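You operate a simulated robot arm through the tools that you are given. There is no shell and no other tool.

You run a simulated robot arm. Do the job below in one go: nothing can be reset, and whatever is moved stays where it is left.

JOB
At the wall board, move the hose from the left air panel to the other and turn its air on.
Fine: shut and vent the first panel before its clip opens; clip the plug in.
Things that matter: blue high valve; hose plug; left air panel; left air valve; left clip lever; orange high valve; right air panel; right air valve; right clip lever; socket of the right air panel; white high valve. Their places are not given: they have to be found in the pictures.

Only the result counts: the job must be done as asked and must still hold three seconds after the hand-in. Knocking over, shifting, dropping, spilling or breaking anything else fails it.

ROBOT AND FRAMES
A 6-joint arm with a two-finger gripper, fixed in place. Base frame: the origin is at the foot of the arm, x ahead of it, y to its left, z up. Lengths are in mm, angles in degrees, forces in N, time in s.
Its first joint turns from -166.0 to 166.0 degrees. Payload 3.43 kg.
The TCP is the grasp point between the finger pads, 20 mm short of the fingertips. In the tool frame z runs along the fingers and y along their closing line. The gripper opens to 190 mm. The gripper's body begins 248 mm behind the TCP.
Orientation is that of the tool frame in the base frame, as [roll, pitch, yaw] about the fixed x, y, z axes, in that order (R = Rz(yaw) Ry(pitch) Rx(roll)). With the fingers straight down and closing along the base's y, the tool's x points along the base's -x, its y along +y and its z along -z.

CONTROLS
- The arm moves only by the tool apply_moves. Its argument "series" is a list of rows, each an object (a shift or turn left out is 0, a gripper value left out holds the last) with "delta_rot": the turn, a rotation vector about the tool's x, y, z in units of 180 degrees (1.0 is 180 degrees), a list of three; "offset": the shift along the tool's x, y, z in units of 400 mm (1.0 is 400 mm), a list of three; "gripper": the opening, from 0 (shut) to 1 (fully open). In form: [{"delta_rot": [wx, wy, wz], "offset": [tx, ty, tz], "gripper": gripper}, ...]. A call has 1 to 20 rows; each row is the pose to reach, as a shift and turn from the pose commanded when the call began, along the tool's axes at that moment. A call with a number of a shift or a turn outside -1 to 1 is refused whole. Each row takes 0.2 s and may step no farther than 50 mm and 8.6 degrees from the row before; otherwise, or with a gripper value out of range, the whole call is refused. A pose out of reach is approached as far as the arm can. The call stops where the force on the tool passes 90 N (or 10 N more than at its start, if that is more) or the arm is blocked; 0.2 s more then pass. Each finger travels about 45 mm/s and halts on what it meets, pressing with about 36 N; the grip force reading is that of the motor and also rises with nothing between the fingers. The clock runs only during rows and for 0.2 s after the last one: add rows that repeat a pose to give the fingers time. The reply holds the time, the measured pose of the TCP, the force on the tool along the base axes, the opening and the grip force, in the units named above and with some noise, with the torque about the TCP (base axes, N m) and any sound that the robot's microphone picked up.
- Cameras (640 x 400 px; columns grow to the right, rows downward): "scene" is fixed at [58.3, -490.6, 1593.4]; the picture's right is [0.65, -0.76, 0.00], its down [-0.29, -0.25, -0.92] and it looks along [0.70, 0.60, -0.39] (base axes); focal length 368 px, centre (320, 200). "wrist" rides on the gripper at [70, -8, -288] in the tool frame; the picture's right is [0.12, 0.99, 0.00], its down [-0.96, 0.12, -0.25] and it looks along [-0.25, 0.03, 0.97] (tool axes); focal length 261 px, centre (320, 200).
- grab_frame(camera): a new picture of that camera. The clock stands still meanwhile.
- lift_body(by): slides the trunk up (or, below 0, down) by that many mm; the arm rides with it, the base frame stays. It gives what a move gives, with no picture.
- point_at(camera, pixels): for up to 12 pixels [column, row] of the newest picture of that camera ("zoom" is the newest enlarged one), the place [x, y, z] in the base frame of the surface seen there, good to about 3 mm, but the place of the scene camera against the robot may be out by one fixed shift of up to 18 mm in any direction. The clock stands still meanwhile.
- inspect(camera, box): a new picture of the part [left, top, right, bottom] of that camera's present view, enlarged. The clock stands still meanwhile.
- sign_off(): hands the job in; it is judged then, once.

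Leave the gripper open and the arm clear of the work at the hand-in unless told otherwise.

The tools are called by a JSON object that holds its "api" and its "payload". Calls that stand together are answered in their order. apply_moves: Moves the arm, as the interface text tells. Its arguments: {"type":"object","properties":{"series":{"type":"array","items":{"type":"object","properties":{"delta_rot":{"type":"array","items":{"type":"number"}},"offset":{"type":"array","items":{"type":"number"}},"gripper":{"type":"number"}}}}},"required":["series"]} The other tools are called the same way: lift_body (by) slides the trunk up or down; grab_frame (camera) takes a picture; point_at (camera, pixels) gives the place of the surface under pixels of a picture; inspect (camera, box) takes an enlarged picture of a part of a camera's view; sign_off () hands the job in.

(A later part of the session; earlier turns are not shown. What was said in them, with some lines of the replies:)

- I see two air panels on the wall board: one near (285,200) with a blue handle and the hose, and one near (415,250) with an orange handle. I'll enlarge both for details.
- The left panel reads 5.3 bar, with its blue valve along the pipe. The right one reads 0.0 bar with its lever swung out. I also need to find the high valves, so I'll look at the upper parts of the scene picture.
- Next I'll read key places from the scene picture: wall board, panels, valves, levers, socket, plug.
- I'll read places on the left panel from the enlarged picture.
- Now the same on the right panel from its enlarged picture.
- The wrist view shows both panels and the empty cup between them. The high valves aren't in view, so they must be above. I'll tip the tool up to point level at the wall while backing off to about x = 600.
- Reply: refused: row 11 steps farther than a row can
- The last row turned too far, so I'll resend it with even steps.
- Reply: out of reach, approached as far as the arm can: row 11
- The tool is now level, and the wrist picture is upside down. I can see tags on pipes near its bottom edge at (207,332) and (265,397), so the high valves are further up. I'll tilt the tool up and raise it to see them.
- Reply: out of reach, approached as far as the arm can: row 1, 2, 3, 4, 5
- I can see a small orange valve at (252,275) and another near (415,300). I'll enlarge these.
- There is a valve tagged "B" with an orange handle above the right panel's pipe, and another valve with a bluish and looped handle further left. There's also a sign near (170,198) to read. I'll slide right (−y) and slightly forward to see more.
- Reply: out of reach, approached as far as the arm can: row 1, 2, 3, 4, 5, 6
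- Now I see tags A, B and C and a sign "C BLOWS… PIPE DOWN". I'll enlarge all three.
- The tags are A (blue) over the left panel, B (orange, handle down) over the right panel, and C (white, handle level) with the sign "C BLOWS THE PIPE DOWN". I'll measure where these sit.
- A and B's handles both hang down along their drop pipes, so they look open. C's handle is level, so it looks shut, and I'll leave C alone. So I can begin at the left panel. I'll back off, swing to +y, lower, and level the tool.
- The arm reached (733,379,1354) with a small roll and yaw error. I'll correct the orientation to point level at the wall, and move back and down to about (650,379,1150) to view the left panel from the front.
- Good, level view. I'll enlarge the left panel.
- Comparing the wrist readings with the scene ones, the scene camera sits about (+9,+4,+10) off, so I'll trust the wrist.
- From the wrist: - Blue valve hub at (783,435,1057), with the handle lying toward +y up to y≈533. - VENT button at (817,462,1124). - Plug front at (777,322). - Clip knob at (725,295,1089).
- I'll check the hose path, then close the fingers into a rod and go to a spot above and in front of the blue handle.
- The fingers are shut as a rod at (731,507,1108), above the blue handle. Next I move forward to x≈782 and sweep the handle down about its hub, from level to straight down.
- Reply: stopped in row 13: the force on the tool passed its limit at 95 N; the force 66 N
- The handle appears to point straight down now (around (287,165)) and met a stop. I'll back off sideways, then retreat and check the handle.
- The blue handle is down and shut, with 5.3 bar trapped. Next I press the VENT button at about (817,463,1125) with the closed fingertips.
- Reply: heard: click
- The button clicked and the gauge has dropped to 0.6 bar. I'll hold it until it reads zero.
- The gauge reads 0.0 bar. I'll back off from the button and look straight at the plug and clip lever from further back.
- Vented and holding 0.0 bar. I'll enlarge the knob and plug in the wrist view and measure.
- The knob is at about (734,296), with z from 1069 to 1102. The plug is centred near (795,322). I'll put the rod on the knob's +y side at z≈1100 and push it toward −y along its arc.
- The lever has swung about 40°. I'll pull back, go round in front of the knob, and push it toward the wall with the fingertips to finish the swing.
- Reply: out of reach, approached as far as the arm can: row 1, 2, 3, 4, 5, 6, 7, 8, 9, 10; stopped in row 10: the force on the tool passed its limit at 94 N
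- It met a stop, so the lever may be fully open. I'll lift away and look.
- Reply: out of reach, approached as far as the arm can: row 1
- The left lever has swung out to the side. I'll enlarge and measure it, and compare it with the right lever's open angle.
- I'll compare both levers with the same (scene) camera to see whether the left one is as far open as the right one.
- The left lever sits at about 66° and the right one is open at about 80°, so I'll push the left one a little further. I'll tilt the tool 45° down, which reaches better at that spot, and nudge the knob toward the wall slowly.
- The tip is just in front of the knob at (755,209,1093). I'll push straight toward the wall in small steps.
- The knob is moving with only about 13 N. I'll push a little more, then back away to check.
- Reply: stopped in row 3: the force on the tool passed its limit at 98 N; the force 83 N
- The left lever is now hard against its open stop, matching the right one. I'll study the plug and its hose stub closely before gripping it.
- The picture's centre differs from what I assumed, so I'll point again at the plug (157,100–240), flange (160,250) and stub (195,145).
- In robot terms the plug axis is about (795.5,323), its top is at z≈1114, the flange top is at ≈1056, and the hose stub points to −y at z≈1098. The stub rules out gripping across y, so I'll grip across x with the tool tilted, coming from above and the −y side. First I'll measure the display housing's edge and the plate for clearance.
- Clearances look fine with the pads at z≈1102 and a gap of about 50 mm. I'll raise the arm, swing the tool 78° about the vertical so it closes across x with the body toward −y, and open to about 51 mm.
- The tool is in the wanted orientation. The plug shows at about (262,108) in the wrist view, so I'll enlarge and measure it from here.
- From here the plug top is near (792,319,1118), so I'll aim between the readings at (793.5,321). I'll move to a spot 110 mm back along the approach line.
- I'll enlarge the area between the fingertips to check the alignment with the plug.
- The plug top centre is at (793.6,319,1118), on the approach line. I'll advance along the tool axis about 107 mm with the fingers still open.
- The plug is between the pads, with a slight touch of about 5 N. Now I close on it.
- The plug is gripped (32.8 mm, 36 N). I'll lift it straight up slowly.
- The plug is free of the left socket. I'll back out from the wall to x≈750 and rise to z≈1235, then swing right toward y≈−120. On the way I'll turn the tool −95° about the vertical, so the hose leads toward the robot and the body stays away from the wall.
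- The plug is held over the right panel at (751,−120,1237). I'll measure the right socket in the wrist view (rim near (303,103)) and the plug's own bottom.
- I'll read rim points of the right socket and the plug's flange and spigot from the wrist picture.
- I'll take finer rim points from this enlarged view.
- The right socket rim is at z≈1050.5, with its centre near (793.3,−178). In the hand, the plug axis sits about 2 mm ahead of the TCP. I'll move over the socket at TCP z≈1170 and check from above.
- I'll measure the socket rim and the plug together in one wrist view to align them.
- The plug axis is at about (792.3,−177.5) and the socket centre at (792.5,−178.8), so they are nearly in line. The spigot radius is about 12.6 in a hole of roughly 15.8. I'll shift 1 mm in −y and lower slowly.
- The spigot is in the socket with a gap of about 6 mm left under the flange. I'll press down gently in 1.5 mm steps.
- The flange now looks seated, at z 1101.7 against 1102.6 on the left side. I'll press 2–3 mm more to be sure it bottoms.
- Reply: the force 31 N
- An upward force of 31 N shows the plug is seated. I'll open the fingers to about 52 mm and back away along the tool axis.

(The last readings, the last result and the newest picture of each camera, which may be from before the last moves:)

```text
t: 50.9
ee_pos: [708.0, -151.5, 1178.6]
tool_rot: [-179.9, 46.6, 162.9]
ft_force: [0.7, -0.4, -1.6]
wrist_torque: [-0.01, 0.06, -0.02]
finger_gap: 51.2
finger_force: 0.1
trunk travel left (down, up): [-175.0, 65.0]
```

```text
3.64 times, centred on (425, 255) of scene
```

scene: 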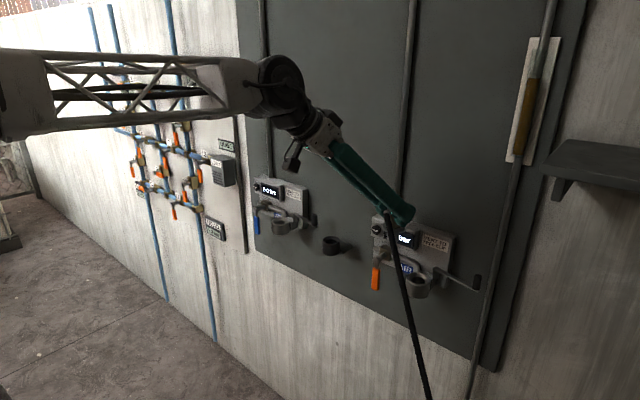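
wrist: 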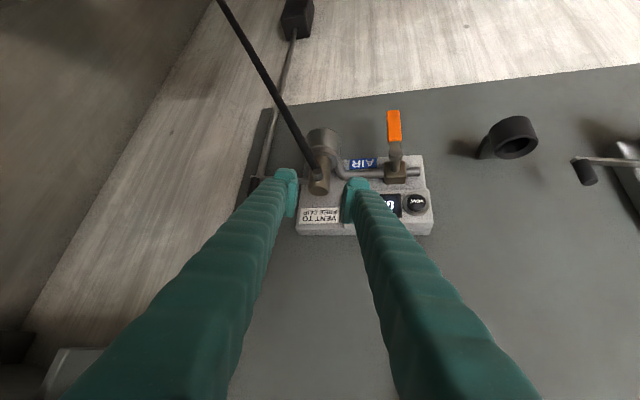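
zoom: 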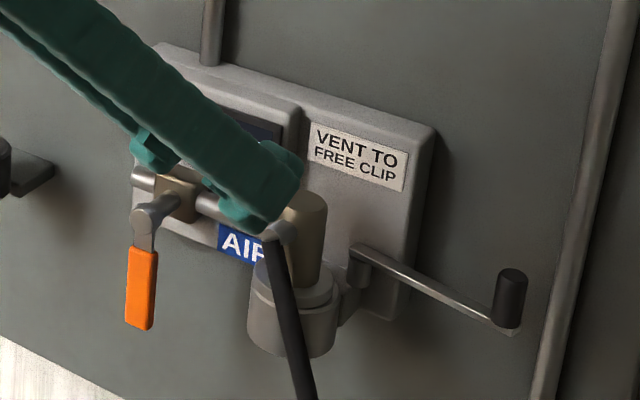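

The plug stays in the right socket with the hose leading to the front. Next is the right clip lever. I need the knob, the bar, and the nearby C pipe measured from the wrist camera.

{"api": "inspect", "payload": {"camera": "wrist", "box": [230, 130, 350, 210]}}

{"api": "inspect", "payload": {"camera": "scene", "box": [430, 230, 510, 300]}}

{"api": "point_at", "payload": {"camera": "zoom", "pixels": [[380, 250], [375, 290], [380, 220], [450, 200], [435, 280], [420, 350], [480, 100], [460, 160], [300, 250], [200, 200]]}}

```text
5.00 times, centred on (290, 170) of wrist
```

zoom: 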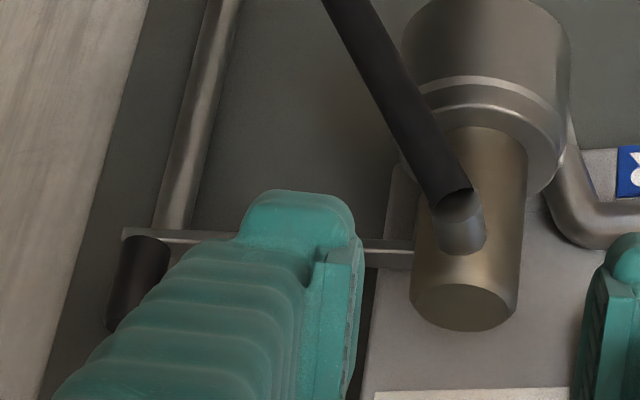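

```text
5.71 times, centred on (470, 265) of scene
```

zoom: 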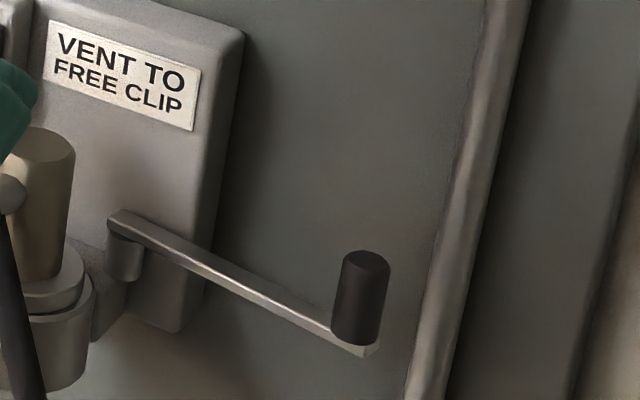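

```text
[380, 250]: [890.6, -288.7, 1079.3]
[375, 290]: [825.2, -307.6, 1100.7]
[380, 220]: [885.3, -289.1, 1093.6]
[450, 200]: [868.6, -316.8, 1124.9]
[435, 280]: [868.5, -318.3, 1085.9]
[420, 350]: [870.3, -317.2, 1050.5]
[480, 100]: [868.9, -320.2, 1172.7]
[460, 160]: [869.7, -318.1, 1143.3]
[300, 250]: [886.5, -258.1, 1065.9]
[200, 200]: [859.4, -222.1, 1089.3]
```

The C pipe stands behind the knob at about x 857+, leaving roughly 30 mm of room. Before choosing how to close the lever, I'll check where the hose runs now.

{"api": "point_at", "payload": {"camera": "wrist", "pixels": [[316, 165], [310, 155], [300, 142], [290, 129], [280, 113], [270, 97], [255, 70], [240, 42], [225, 12], [322, 178], [255, 185], [257, 178]]}}

{"api": "grab_frame", "payload": {"camera": "scene"}}

```text
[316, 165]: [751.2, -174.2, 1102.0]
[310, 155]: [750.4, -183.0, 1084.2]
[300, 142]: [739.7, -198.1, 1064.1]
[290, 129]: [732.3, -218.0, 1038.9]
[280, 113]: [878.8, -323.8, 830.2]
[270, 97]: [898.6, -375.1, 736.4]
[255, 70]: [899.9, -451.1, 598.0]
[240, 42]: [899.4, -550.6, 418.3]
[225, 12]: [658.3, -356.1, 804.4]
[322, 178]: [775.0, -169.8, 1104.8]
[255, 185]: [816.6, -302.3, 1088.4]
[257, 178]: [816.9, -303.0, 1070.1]
```

```text
taken
```

scene: 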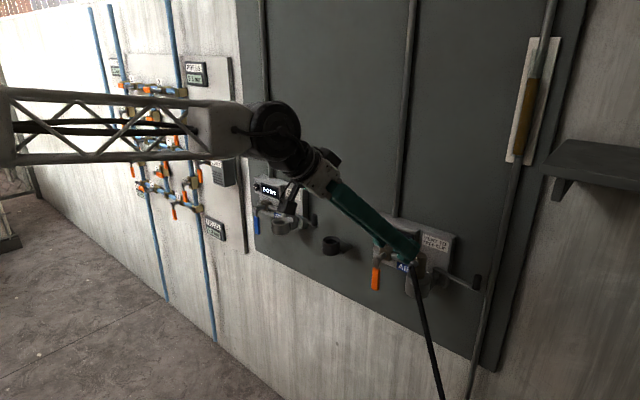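

The hose hangs clear in front. When I opened the left lever, it passed the hose without any resistance, so I won't worry about it. To close the right lever, I'll grip its knob (about (822,−303), z 1070–1102) and pull it out along its arc. First I move to a point 100 mm back, with the tool turned straight toward the wall.

{"api": "apply_moves", "payload": {"series": [{"delta_rot": [-0.0172, 0, -0.0163], "offset": [-0.0247, -0.0843, 0.0402], "gripper": 0.25}, {"delta_rot": [-0.0345, 0, -0.0327], "offset": [-0.0494, -0.1685, 0.0804]}, {"delta_rot": [-0.0518, 0, -0.049], "offset": [-0.0741, -0.2528, 0.1206]}, {"delta_rot": [-0.069, 0, -0.0653], "offset": [-0.0988, -0.337, 0.1608]}, {"delta_rot": [-0.069, 0, -0.0653], "offset": [-0.0988, -0.337, 0.1608]}]}}

{"api": "grab_frame", "payload": {"camera": "wrist"}}

{"api": "inspect", "payload": {"camera": "wrist", "box": [270, 120, 370, 210]}}

```text
t: 52.1
ee_pos: [738.4, -305.1, 1164.4]
tool_rot: [-179.9, 46.7, 179.9]
ft_force: [0.5, 0.3, 0.9]
wrist_torque: [0.01, 0.0, -0.02]
finger_gap: 47.5
finger_force: 0.0
trunk travel left (down, up): [-175.0, 65.0]
```

```text
taken
```

wrist: 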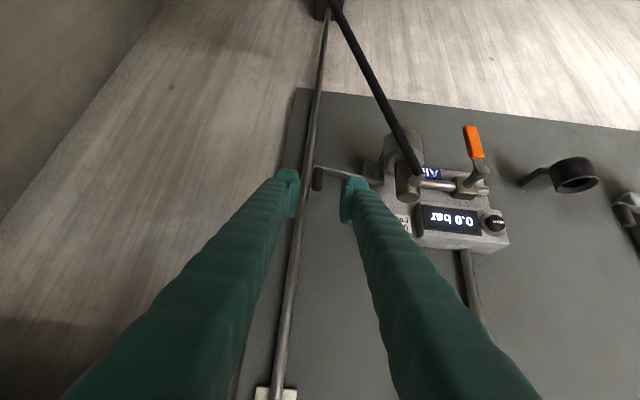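

```text
4.44 times, centred on (320, 165) of wrist
```

zoom: 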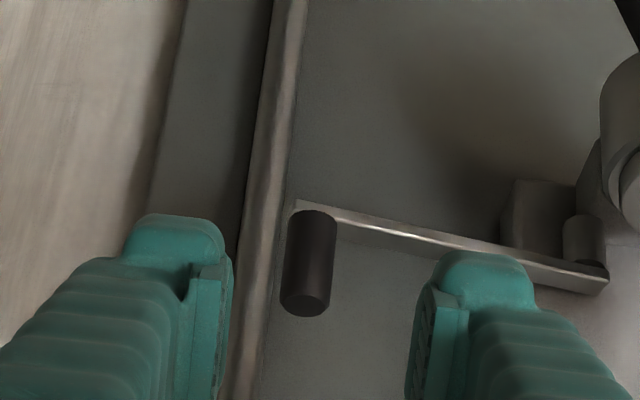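

{"api": "point_at", "payload": {"camera": "zoom", "pixels": [[305, 300], [290, 298], [325, 302], [310, 250], [305, 290], [307, 312], [300, 207], [400, 235], [550, 278], [600, 282], [270, 200], [255, 300]]}}

```text
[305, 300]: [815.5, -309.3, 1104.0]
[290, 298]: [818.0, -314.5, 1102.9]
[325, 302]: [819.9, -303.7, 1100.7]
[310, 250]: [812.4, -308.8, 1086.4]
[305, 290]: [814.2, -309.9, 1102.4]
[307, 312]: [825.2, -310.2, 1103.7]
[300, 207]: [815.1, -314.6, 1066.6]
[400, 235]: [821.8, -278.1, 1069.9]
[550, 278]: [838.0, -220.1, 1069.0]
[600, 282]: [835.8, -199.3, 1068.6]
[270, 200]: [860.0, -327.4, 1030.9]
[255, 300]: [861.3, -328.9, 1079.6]
```

The knob top centre is at (820,−309.5,1103) and the lever bar top is at z≈1070. I'll go in along the tool axis so the pads straddle the knob, then close.

{"api": "apply_moves", "payload": {"series": [{"offset": [0.001, -0.005, 0.06]}, {"offset": [0.003, -0.01, 0.12]}, {"offset": [0.005, -0.01, 0.18]}, {"offset": [0.006, -0.01, 0.22]}, {"offset": [0.007, -0.01, 0.246]}, {"offset": [0.007, -0.01, 0.246], "gripper": 0}, {"offset": [0.007, -0.01, 0.246]}, {"offset": [0.007, -0.01, 0.246]}, {"offset": [0.007, -0.01, 0.246]}, {"offset": [0.007, -0.01, 0.246]}]}}

{"api": "inspect", "payload": {"camera": "wrist", "box": [270, 120, 370, 210]}}

{"api": "inspect", "payload": {"camera": "scene", "box": [370, 200, 510, 310]}}

```text
t: 54.3
ee_pos: [806.9, -308.8, 1094.6]
tool_rot: [-179.9, 46.7, 179.9]
ft_force: [-7.4, -37.7, -2.8]
wrist_torque: [0.05, 0.02, -0.57]
finger_gap: 16.6
finger_force: 45.2
trunk travel left (down, up): [-175.0, 65.0]
```

```text
4.44 times, centred on (320, 165) of wrist
```

zoom: 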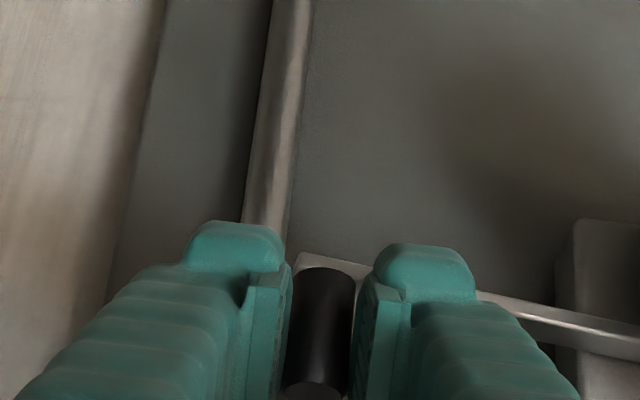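

```text
3.64 times, centred on (440, 255) of scene
```

zoom: 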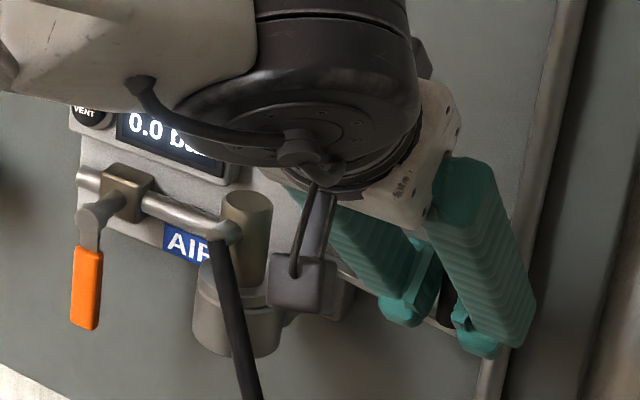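

The pads hold the knob (16.6 mm). I'll draw it out from the wall along its arc about the pivot at roughly (836,−203), down to about 40°.

{"api": "apply_moves", "payload": {"series": [{"offset": [0.01, 0.0, -0.0105], "gripper": 0}, {"offset": [0.0196, 0.004, -0.0207]}, {"offset": [0.035, 0.011, -0.0371]}, {"offset": [0.0497, 0.02, -0.0528]}, {"offset": [0.0641, 0.0318, -0.0681]}, {"offset": [0.0777, 0.0445, -0.0824]}, {"offset": [0.0906, 0.0588, -0.0961]}, {"offset": [0.1024, 0.0748, -0.1087]}, {"offset": [0.1134, 0.092, -0.1203]}]}}

{"api": "inspect", "payload": {"camera": "wrist", "box": [270, 100, 410, 210]}}

{"api": "inspect", "payload": {"camera": "scene", "box": [370, 200, 510, 310]}}

```text
t: 56.3
ee_pos: [739.2, -270.6, 1094.9]
tool_rot: [-179.9, 46.7, 179.9]
ft_force: [-39.8, -28.2, -15.9]
wrist_torque: [0.17, 0.13, -0.4]
finger_gap: 15.4
finger_force: 45.2
trunk travel left (down, up): [-175.0, 65.0]
```

```text
3.64 times, centred on (340, 155) of wrist
```

zoom: 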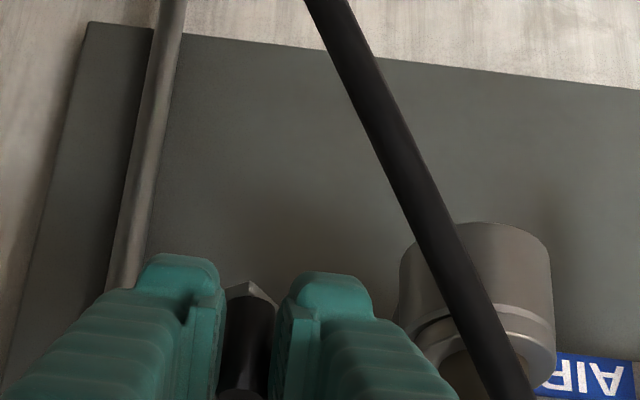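

```text
3.64 times, centred on (440, 255) of scene
```

zoom: 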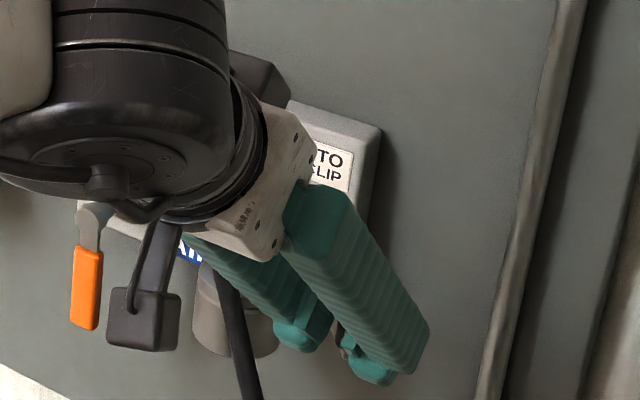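

The lever came out to about 40°, with a radial pull of roughly 49 N because my arc was slightly tight. I'll release the knob, back off, and check its position.

{"api": "apply_moves", "payload": {"series": [{"offset": [0, 0, 0], "gripper": 0.22}, {"offset": [0, 0, 0]}, {"offset": [0, 0, 0]}, {"offset": [0, 0, -0.06]}, {"offset": [0, 0, -0.14]}, {"offset": [0, 0, -0.22]}]}}

{"api": "inspect", "payload": {"camera": "wrist", "box": [270, 100, 410, 210]}}

```text
t: 57.7
ee_pos: [677.3, -270.0, 1153.0]
tool_rot: [179.9, 46.5, 179.7]
ft_force: [0.2, 0.1, -0.7]
wrist_torque: [0.06, 0.04, 0.08]
finger_gap: 41.8
finger_force: 0.0
trunk travel left (down, up): [-175.0, 65.0]
```

```text
3.64 times, centred on (340, 155) of wrist
```

zoom: 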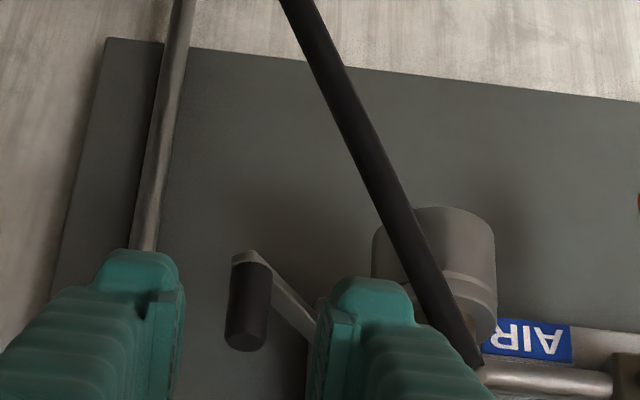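

{"api": "point_at", "payload": {"camera": "zoom", "pixels": [[246, 340], [246, 335], [247, 348], [245, 300], [232, 310], [265, 310], [245, 258], [280, 290], [300, 315]]}}

```text
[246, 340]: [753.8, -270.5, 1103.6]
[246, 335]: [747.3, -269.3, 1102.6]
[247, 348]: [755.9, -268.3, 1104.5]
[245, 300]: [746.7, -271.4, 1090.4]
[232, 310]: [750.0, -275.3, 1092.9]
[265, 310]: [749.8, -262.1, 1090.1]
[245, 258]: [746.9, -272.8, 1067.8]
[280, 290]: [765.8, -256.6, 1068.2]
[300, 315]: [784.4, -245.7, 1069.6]
```

The knob is at about (755,−269). I'll close the fingers into a rod, go to the knob's −y side, and push it toward +y until the clip meets its closed stop.

{"api": "apply_moves", "payload": {"series": [{"offset": [0, -0.0875, 0], "gripper": 0}, {"offset": [-0.003, -0.0875, 0.03]}, {"offset": [-0.007, -0.0875, 0.07]}, {"offset": [-0.0145, -0.0875, 0.15]}, {"offset": [-0.0218, -0.0875, 0.2227]}, {"offset": [-0.0218, -0.06, 0.2227]}, {"offset": [-0.0158, -0.0425, 0.2164]}, {"offset": [-0.0098, -0.025, 0.21]}, {"offset": [-0.003, -0.005, 0.2028]}, {"offset": [0.004, 0.015, 0.1955]}, {"offset": [0.0074, 0.0325, 0.1918]}, {"offset": [0.0108, 0.05, 0.1882]}, {"offset": [0.0143, 0.065, 0.1864]}, {"offset": [0.0143, 0.08, 0.1845]}, {"offset": [0.0155, 0.09, 0.1835]}, {"offset": [0.016, 0.1, 0.1828]}, {"offset": [0.016, 0.11, 0.1828]}, {"offset": [0.016, 0.12, 0.1828]}]}}

{"api": "inspect", "payload": {"camera": "wrist", "box": [270, 100, 410, 210]}}

{"api": "inspect", "payload": {"camera": "scene", "box": [370, 200, 510, 310]}}

```text
t: 59.3
ee_pos: [739.8, -302.1, 1104.4]
tool_rot: [-178.9, 47.0, -179.5]
ft_force: [-93.6, -65.5, 23.4]
wrist_torque: [0.36, 0.34, 2.42]
finger_gap: 0.1
finger_force: 33.8
trunk travel left (down, up): [-175.0, 65.0]
stopped in row 7: the force on the tool passed its limit at 97 N (the readings are from after the stop); the commanded pose is now the measured one
```

```text
3.64 times, centred on (340, 155) of wrist
```

zoom: 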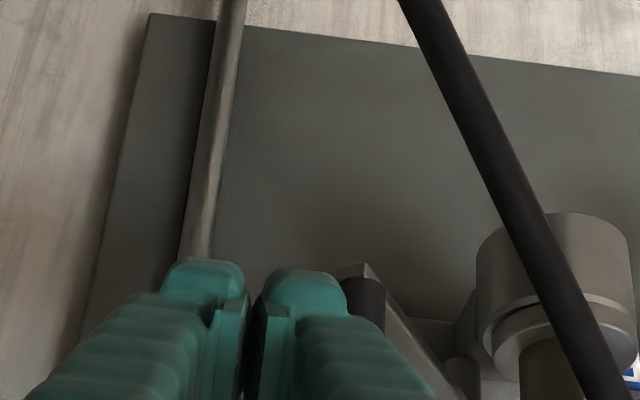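

```text
3.64 times, centred on (440, 255) of scene
```

zoom: 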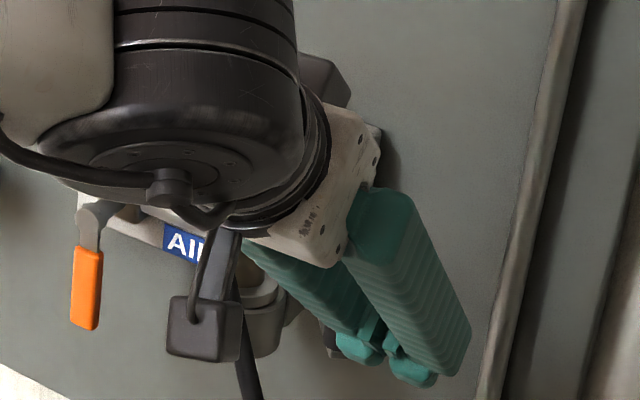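

The closed fingers are wider than I reckoned, about 37 mm either side, and the finger met the knob from the front. I'll back straight out and look again.

{"api": "apply_moves", "payload": {"series": [{"offset": [0, -0.02, -0.05]}, {"offset": [0, -0.06, -0.13]}, {"offset": [0, -0.12, -0.19]}]}}

{"api": "inspect", "payload": {"camera": "wrist", "box": [270, 90, 450, 220]}}

```text
t: 60.1
ee_pos: [691.4, -338.7, 1153.9]
tool_rot: [-179.4, 46.7, -179.6]
ft_force: [-0.4, -0.3, -0.4]
wrist_torque: [-0.06, 0.05, -0.07]
finger_gap: 0.3
finger_force: 34.4
trunk travel left (down, up): [-175.0, 65.0]
```

```text
3.08 times, centred on (360, 155) of wrist
```

zoom: 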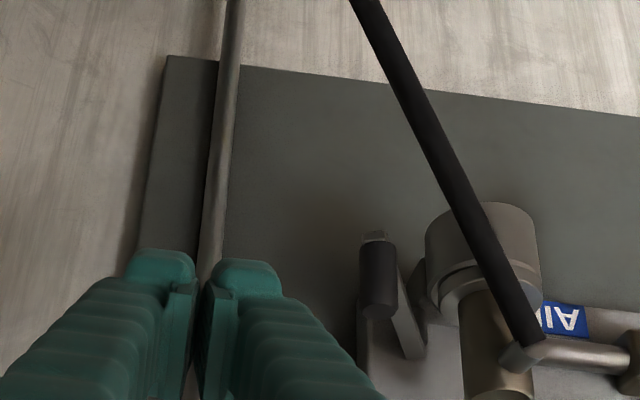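

{"api": "point_at", "payload": {"camera": "zoom", "pixels": [[379, 310], [378, 300], [378, 270], [364, 280], [394, 280], [373, 237], [400, 320], [415, 350], [350, 330], [470, 275], [490, 300], [515, 360]]}}

{"api": "inspect", "payload": {"camera": "scene", "box": [370, 200, 510, 310]}}

```text
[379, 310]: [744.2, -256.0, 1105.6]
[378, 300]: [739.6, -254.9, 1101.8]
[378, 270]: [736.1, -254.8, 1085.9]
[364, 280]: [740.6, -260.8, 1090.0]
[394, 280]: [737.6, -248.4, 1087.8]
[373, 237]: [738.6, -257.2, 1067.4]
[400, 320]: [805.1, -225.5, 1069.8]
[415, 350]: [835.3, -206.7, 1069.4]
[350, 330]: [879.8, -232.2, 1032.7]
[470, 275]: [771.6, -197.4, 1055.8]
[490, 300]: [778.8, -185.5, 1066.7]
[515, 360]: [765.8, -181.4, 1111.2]
```

```text
3.64 times, centred on (440, 255) of scene
```

zoom: 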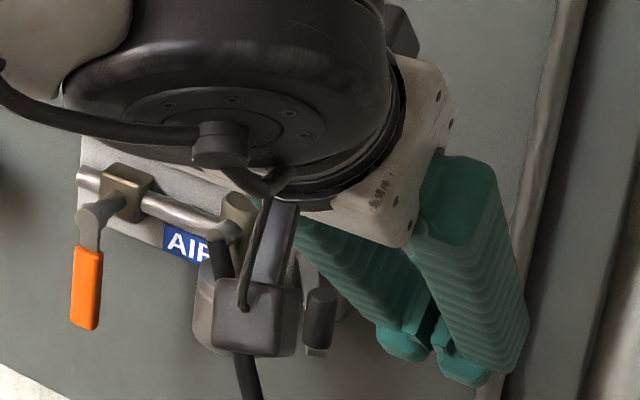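

The knob is now at about (745,−255), roughly 30° from closed. I'll push it on from the −y side, now allowing for the wider fingers.

{"api": "apply_moves", "payload": {"series": [{"offset": [0.009, 0.025, 0.0887], "gripper": 0}, {"offset": [0.0183, 0.05, 0.1773]}, {"offset": [0.0183, 0.07, 0.1773]}, {"offset": [0.0183, 0.09, 0.1773]}, {"offset": [0.0215, 0.1118, 0.1738]}, {"offset": [0.0268, 0.134, 0.1683]}, {"offset": [0.03, 0.1555, 0.1646]}, {"offset": [0.0335, 0.177, 0.161]}, {"offset": [0.0353, 0.188, 0.16]}, {"offset": [0.0353, 0.199, 0.159]}, {"offset": [0.0353, 0.21, 0.159]}, {"offset": [0.0353, 0.222, 0.159]}, {"offset": [0.0353, 0.229, 0.159]}, {"offset": [0.0353, 0.236, 0.159]}]}}

{"api": "inspect", "payload": {"camera": "wrist", "box": [270, 90, 450, 220]}}

{"api": "inspect", "payload": {"camera": "scene", "box": [370, 200, 510, 310]}}

```text
t: 63.1
ee_pos: [728.9, -244.5, 1098.4]
tool_rot: [-179.2, 46.7, -179.3]
ft_force: [-0.6, -5.0, -1.0]
wrist_torque: [-0.01, -0.03, 0.04]
finger_gap: 0.0
finger_force: 34.6
trunk travel left (down, up): [-175.0, 65.0]
```

```text
3.08 times, centred on (360, 155) of wrist
```

zoom: 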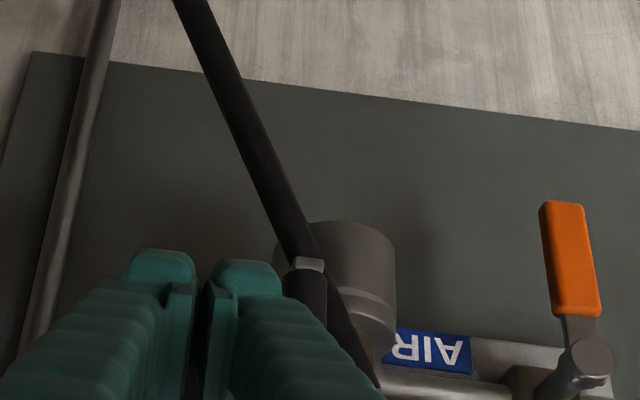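

```text
3.64 times, centred on (440, 255) of scene
```

zoom: 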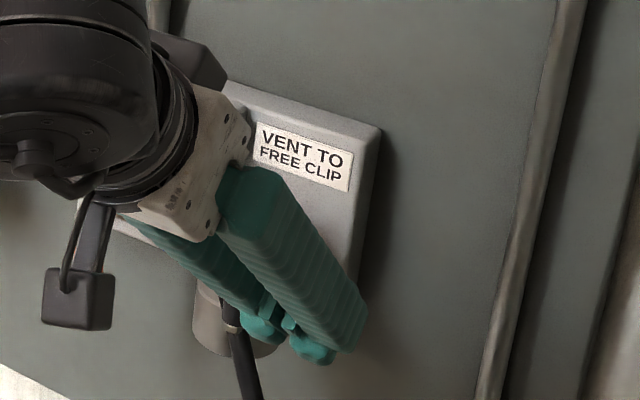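

The lever moves easily, with about 5 N. I'll push further +y in small steps until it meets its stop.

{"api": "apply_moves", "payload": {"series": [{"offset": [0, 0.006, 0]}, {"offset": [0, 0.012, 0]}, {"offset": [0, 0.018, 0]}, {"offset": [0, 0.024, 0]}, {"offset": [0, 0.03, 0]}, {"offset": [0, 0.036, 0]}]}}

{"api": "inspect", "payload": {"camera": "wrist", "box": [270, 90, 450, 220]}}

```text
t: 64.2
ee_pos: [730.0, -245.2, 1098.7]
tool_rot: [-178.6, 46.9, -179.0]
ft_force: [-35.9, -97.5, -8.0]
wrist_torque: [-0.57, 0.2, 0.68]
finger_gap: 0.0
finger_force: 34.0
trunk travel left (down, up): [-175.0, 65.0]
stopped in row 5: the force on the tool passed its limit at 94 N (the readings are from after the stop); the commanded pose is now the measured one
```

```text
3.08 times, centred on (360, 155) of wrist
```

zoom: 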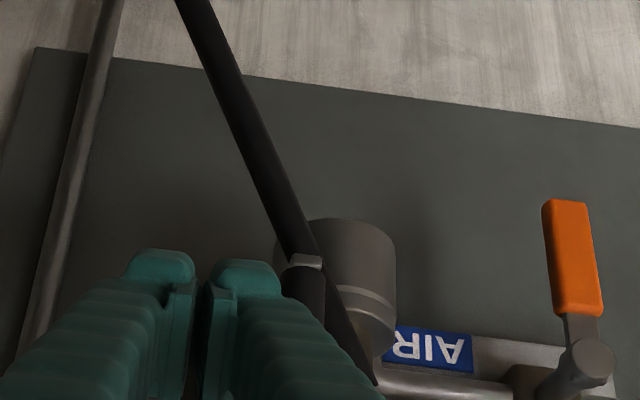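

It met a hard stop with the knob at about y = −198, which matches the left clip's closed spot. I'll back off and check.

{"api": "apply_moves", "payload": {"series": [{"offset": [0, -0.03, 0]}, {"offset": [0, -0.06, -0.06]}, {"offset": [0, -0.06, -0.14]}, {"offset": [-0.03, -0.0, -0.22]}, {"offset": [-0.06, 0.06, -0.26]}]}}

{"api": "grab_frame", "payload": {"camera": "wrist"}}

{"api": "grab_frame", "payload": {"camera": "scene"}}

```text
t: 65.4
ee_pos: [672.1, -207.7, 1189.8]
tool_rot: [-178.7, 46.9, -178.8]
ft_force: [0.0, -0.4, 0.3]
wrist_torque: [0.06, 0.03, 0.08]
finger_gap: 0.0
finger_force: 34.1
trunk travel left (down, up): [-175.0, 65.0]
```

```text
taken
```

wrist: 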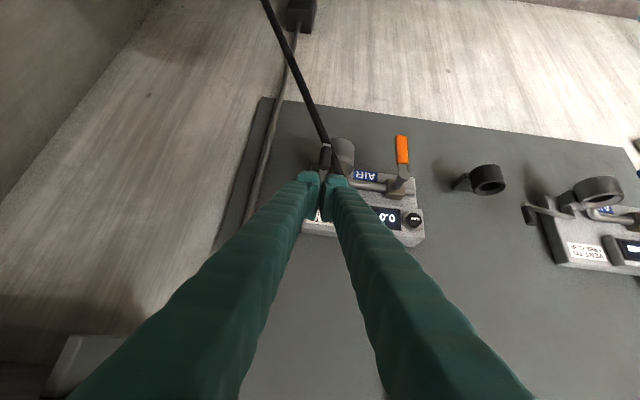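

```text
taken
```

scene: 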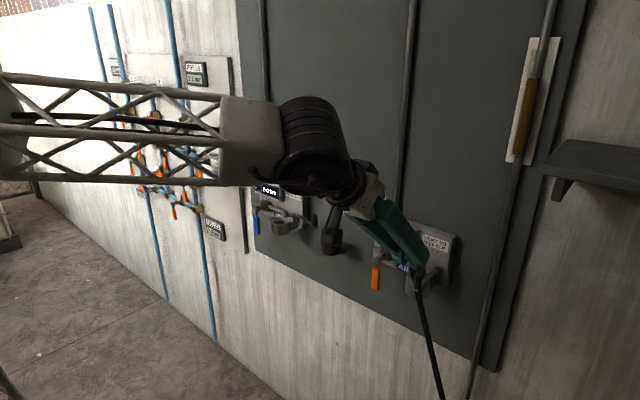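

The clip looks closed. Next is the right valve, with its orange handle at (402,150) and hub near (402,185). I'll enlarge and measure both, and confirm the clip and gauge.

{"api": "inspect", "payload": {"camera": "wrist", "box": [300, 120, 440, 240]}}

{"api": "point_at", "payload": {"camera": "wrist", "pixels": [[402, 140], [403, 150], [403, 160], [398, 150], [407, 150], [403, 175], [402, 185], [395, 190], [414, 221], [326, 155], [345, 150], [370, 180]]}}

```text
3.33 times, centred on (370, 180) of wrist
```

zoom: 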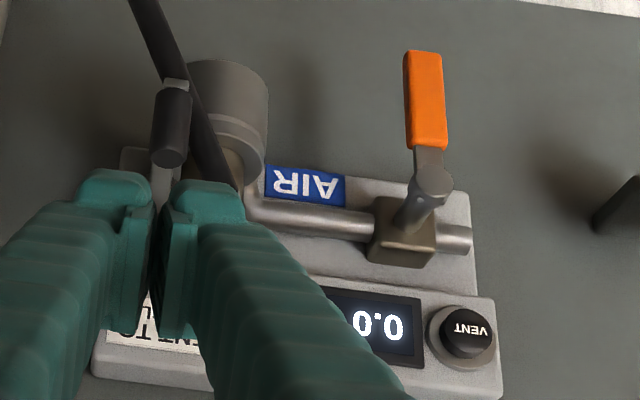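

```text
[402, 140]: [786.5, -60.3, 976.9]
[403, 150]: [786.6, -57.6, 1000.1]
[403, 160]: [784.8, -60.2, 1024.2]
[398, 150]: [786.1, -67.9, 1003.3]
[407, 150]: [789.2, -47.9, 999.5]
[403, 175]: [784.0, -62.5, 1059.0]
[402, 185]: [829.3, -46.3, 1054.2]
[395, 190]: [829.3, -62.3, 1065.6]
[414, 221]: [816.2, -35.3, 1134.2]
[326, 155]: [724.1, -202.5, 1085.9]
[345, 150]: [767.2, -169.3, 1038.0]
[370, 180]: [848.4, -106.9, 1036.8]
```

The clip knob is at (733,−202), the closed position. The valve hub is at (784,−61,1059), with the handle hanging down at y≈−58 to z≈967. I'll bring the closed fingers to the handle's −y side, low down at (781,−113,990).

{"api": "apply_moves", "payload": {"series": [{"offset": [0.04, 0.059, 0.063], "gripper": 0}, {"offset": [0.08, 0.118, 0.126]}, {"offset": [0.12, 0.177, 0.189]}, {"offset": [0.159, 0.236, 0.251]}, {"offset": [0.164, 0.235, 0.34]}, {"offset": [0.17, 0.234, 0.44]}, {"offset": [0.1757, 0.2318, 0.544]}, {"offset": [0.1757, 0.2318, 0.544]}]}}

{"api": "grab_frame", "payload": {"camera": "wrist"}}

{"api": "inspect", "payload": {"camera": "scene", "box": [350, 200, 490, 310]}}

```text
t: 67.2
ee_pos: [780.8, -116.0, 985.9]
tool_rot: [-178.8, 46.7, -178.9]
ft_force: [0.1, 0.7, -0.8]
wrist_torque: [-0.01, -0.01, 0.0]
finger_gap: 0.0
finger_force: 33.3
trunk travel left (down, up): [-175.0, 65.0]
```

```text
taken
```

wrist: 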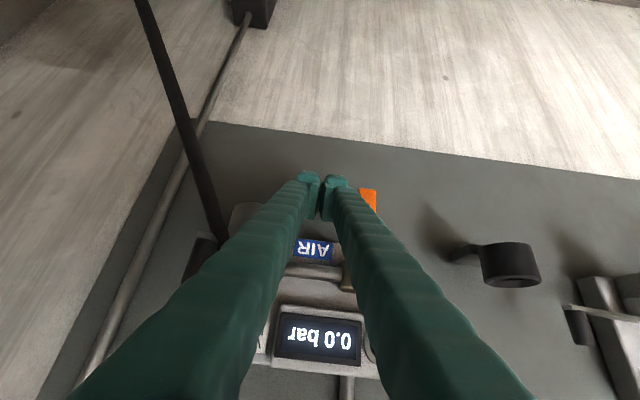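

```text
3.64 times, centred on (420, 255) of scene
```

zoom: 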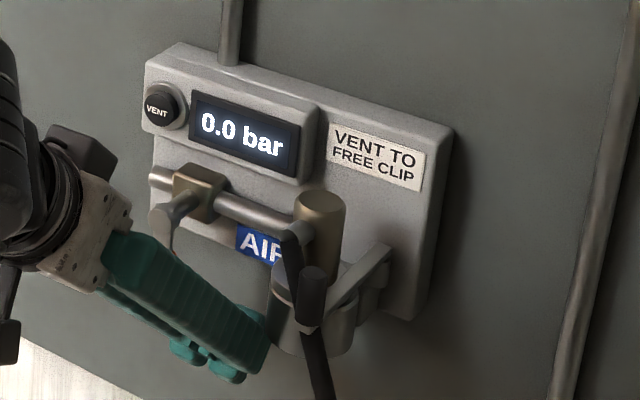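

The rod is beside the orange handle, and the clip bar lies over the plug flange. I'll sweep the handle from straight down toward +y and up to level, along the pipe.

{"api": "apply_moves", "payload": {"series": [{"offset": [0.0033, 0.025, 0.0038], "gripper": 0}, {"offset": [0.0121, 0.0475, 0.0127]}, {"offset": [0.0209, 0.07, 0.0216]}, {"offset": [0.0169, 0.0975, 0.0186]}, {"offset": [0.0092, 0.1225, 0.0121]}, {"offset": [-0.0003, 0.1525, 0.004]}, {"offset": [-0.0098, 0.1815, -0.0041]}, {"offset": [-0.0247, 0.205, -0.0175]}, {"offset": [-0.0377, 0.225, -0.0292]}, {"offset": [-0.0526, 0.245, -0.0426]}, {"offset": [-0.0637, 0.26, -0.0526]}, {"offset": [-0.073, 0.27, -0.0611]}, {"offset": [-0.0803, 0.275, -0.0679]}, {"offset": [-0.0858, 0.275, -0.073]}]}}

{"api": "grab_frame", "payload": {"camera": "wrist"}}

{"api": "inspect", "payload": {"camera": "scene", "box": [350, 200, 490, 310]}}

```text
t: 70.2
ee_pos: [781.2, -5.0, 1021.7]
tool_rot: [-178.8, 46.3, -179.0]
ft_force: [-24.9, -15.0, -52.3]
wrist_torque: [0.49, -0.28, -0.26]
finger_gap: 6.0
finger_force: 33.8
trunk travel left (down, up): [-175.0, 65.0]
```

```text
taken
```

wrist: 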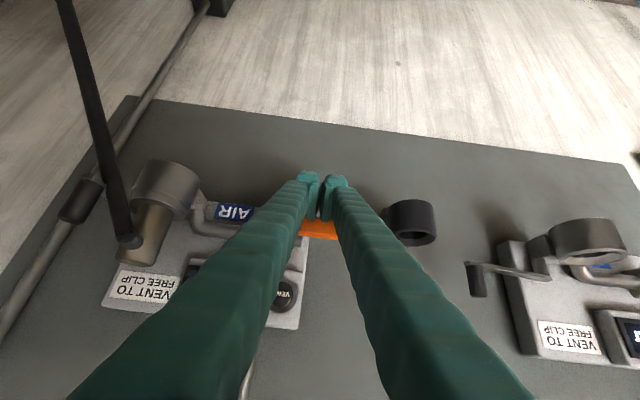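

```text
3.64 times, centred on (420, 255) of scene
```

zoom: 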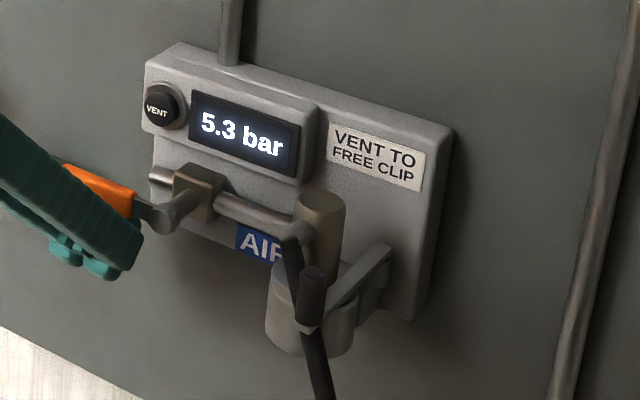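

The right gauge reads 5.3 bar and the orange handle is level, along its pipe. I'll lower slightly to break contact, then back away.

{"api": "apply_moves", "payload": {"series": [{"offset": [0.0182, 0, 0.0171]}, {"offset": [0.0364, 0, 0.0343]}, {"offset": [0.0364, 0, -0.04]}, {"offset": [0.0364, 0, -0.13]}, {"offset": [0.0364, 0, -0.22]}, {"offset": [0.0364, 0, -0.3]}]}}

{"api": "grab_frame", "payload": {"camera": "wrist"}}

{"api": "grab_frame", "payload": {"camera": "scene"}}

```text
t: 71.6
ee_pos: [685.5, -1.7, 1101.3]
tool_rot: [-178.9, 46.7, -178.8]
ft_force: [0.6, 0.2, -0.6]
wrist_torque: [0.0, 0.04, -0.01]
finger_gap: 0.0
finger_force: 34.0
trunk travel left (down, up): [-175.0, 65.0]
```

```text
taken
```

wrist: 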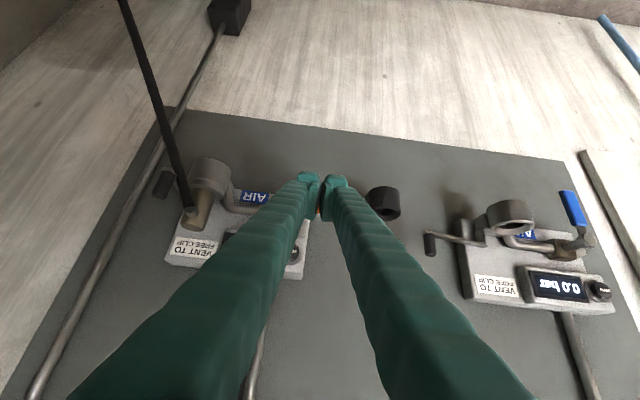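

```text
taken
```

scene: 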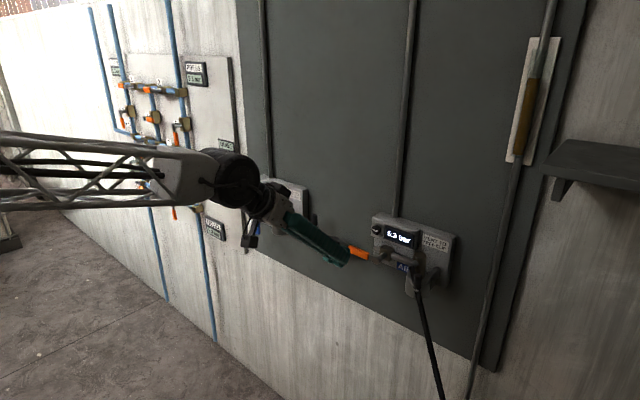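

The left panel reads 0.0 bar and the right one 5.3 bar. I'll rise well clear, open the gripper, and let time pass to see that it holds.

{"api": "apply_moves", "payload": {"series": [{"offset": [-0.068, 0, -0.065]}, {"offset": [-0.136, 0, -0.129]}, {"offset": [-0.204, 0, -0.193]}, {"offset": [-0.273, 0, -0.257]}, {"offset": [-0.273, 0, -0.257], "gripper": 1}, {"offset": [-0.273, 0, -0.257]}, {"offset": [-0.273, 0, -0.257]}, {"offset": [-0.273, 0, -0.257]}, {"offset": [-0.273, 0, -0.257]}, {"offset": [-0.273, 0, -0.257]}, {"offset": [-0.273, 0, -0.257]}, {"offset": [-0.273, 0, -0.257]}, {"offset": [-0.273, 0, -0.257]}, {"offset": [-0.273, 0, -0.257]}, {"offset": [-0.273, 0, -0.257]}, {"offset": [-0.273, 0, -0.257]}]}}

{"api": "grab_frame", "payload": {"camera": "wrist"}}

{"api": "inspect", "payload": {"camera": "scene", "box": [350, 200, 490, 310]}}

{"api": "inspect", "payload": {"camera": "wrist", "box": [100, 100, 640, 320]}}

```text
t: 75.0
ee_pos: [687.1, -1.8, 1251.1]
tool_rot: [-178.8, 46.8, -178.8]
ft_force: [-0.6, -0.4, 0.0]
wrist_torque: [0.0, -0.04, -0.01]
finger_gap: 189.7
finger_force: 0.0
trunk travel left (down, up): [-175.0, 65.0]
```

```text
taken
```

wrist: 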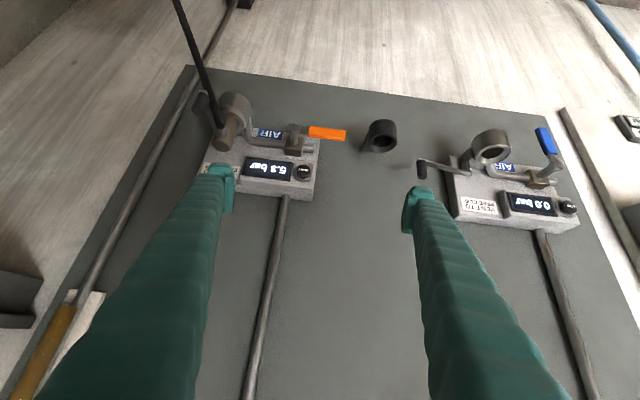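

```text
3.64 times, centred on (420, 255) of scene
```

zoom: 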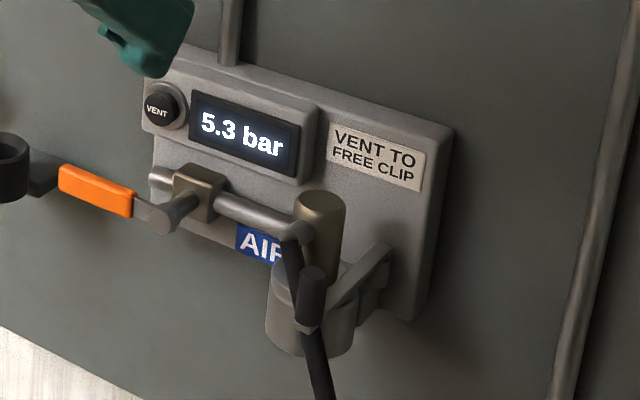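

```text
1.19 times, centred on (370, 210) of wrist
```

zoom: 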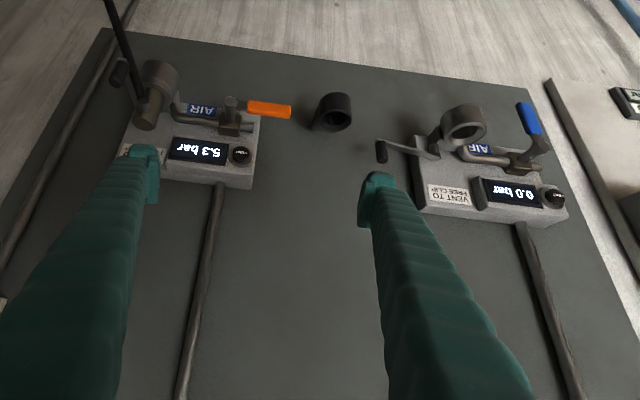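

Everything holds about 5 s after opening:
- **Right panel:** 5.3 bar, orange handle level along the pipe, plug seated, clip bar closed over the flange with its knob at the closed spot.
- **Left panel:** 0.0 bar, with its valve shut.
- **Arm:** clear of the work, gripper open.
- **High valves:** not touched.

I'm handing in the job.

{"api": "sign_off", "payload": {}}

```text
The job is handed in.
```

The hose is now plugged and clipped into the right air panel. Its air is on, and the gauge read a steady 5.3 bar for about 5 seconds before I handed the job in.

- **Left panel:** I shut its valve and vented it to 0.0 bar before opening the clip. It still reads 0.0 bar with the valve shut, and its clip lever is left open.
- **Right panel:** the plug is seated and the clip lever is against its closed stop. The orange valve handle lies along the pipe.
- **Hose direction:** the plug is turned about 95° from how it sat on the left. The hose now leaves toward the robot, then bends down to the right and runs close to the closed clip lever.
- **High valves:** I left all three alone. Blue (A) and orange (B) looked open already, and white (C), marked "C blows the pipe down", looked shut.

While closing the right clip, a finger bumped its lever harder than intended (about 97 N). The lever then closed normally and I saw no damage.

The arm is clear of the board with the gripper open.
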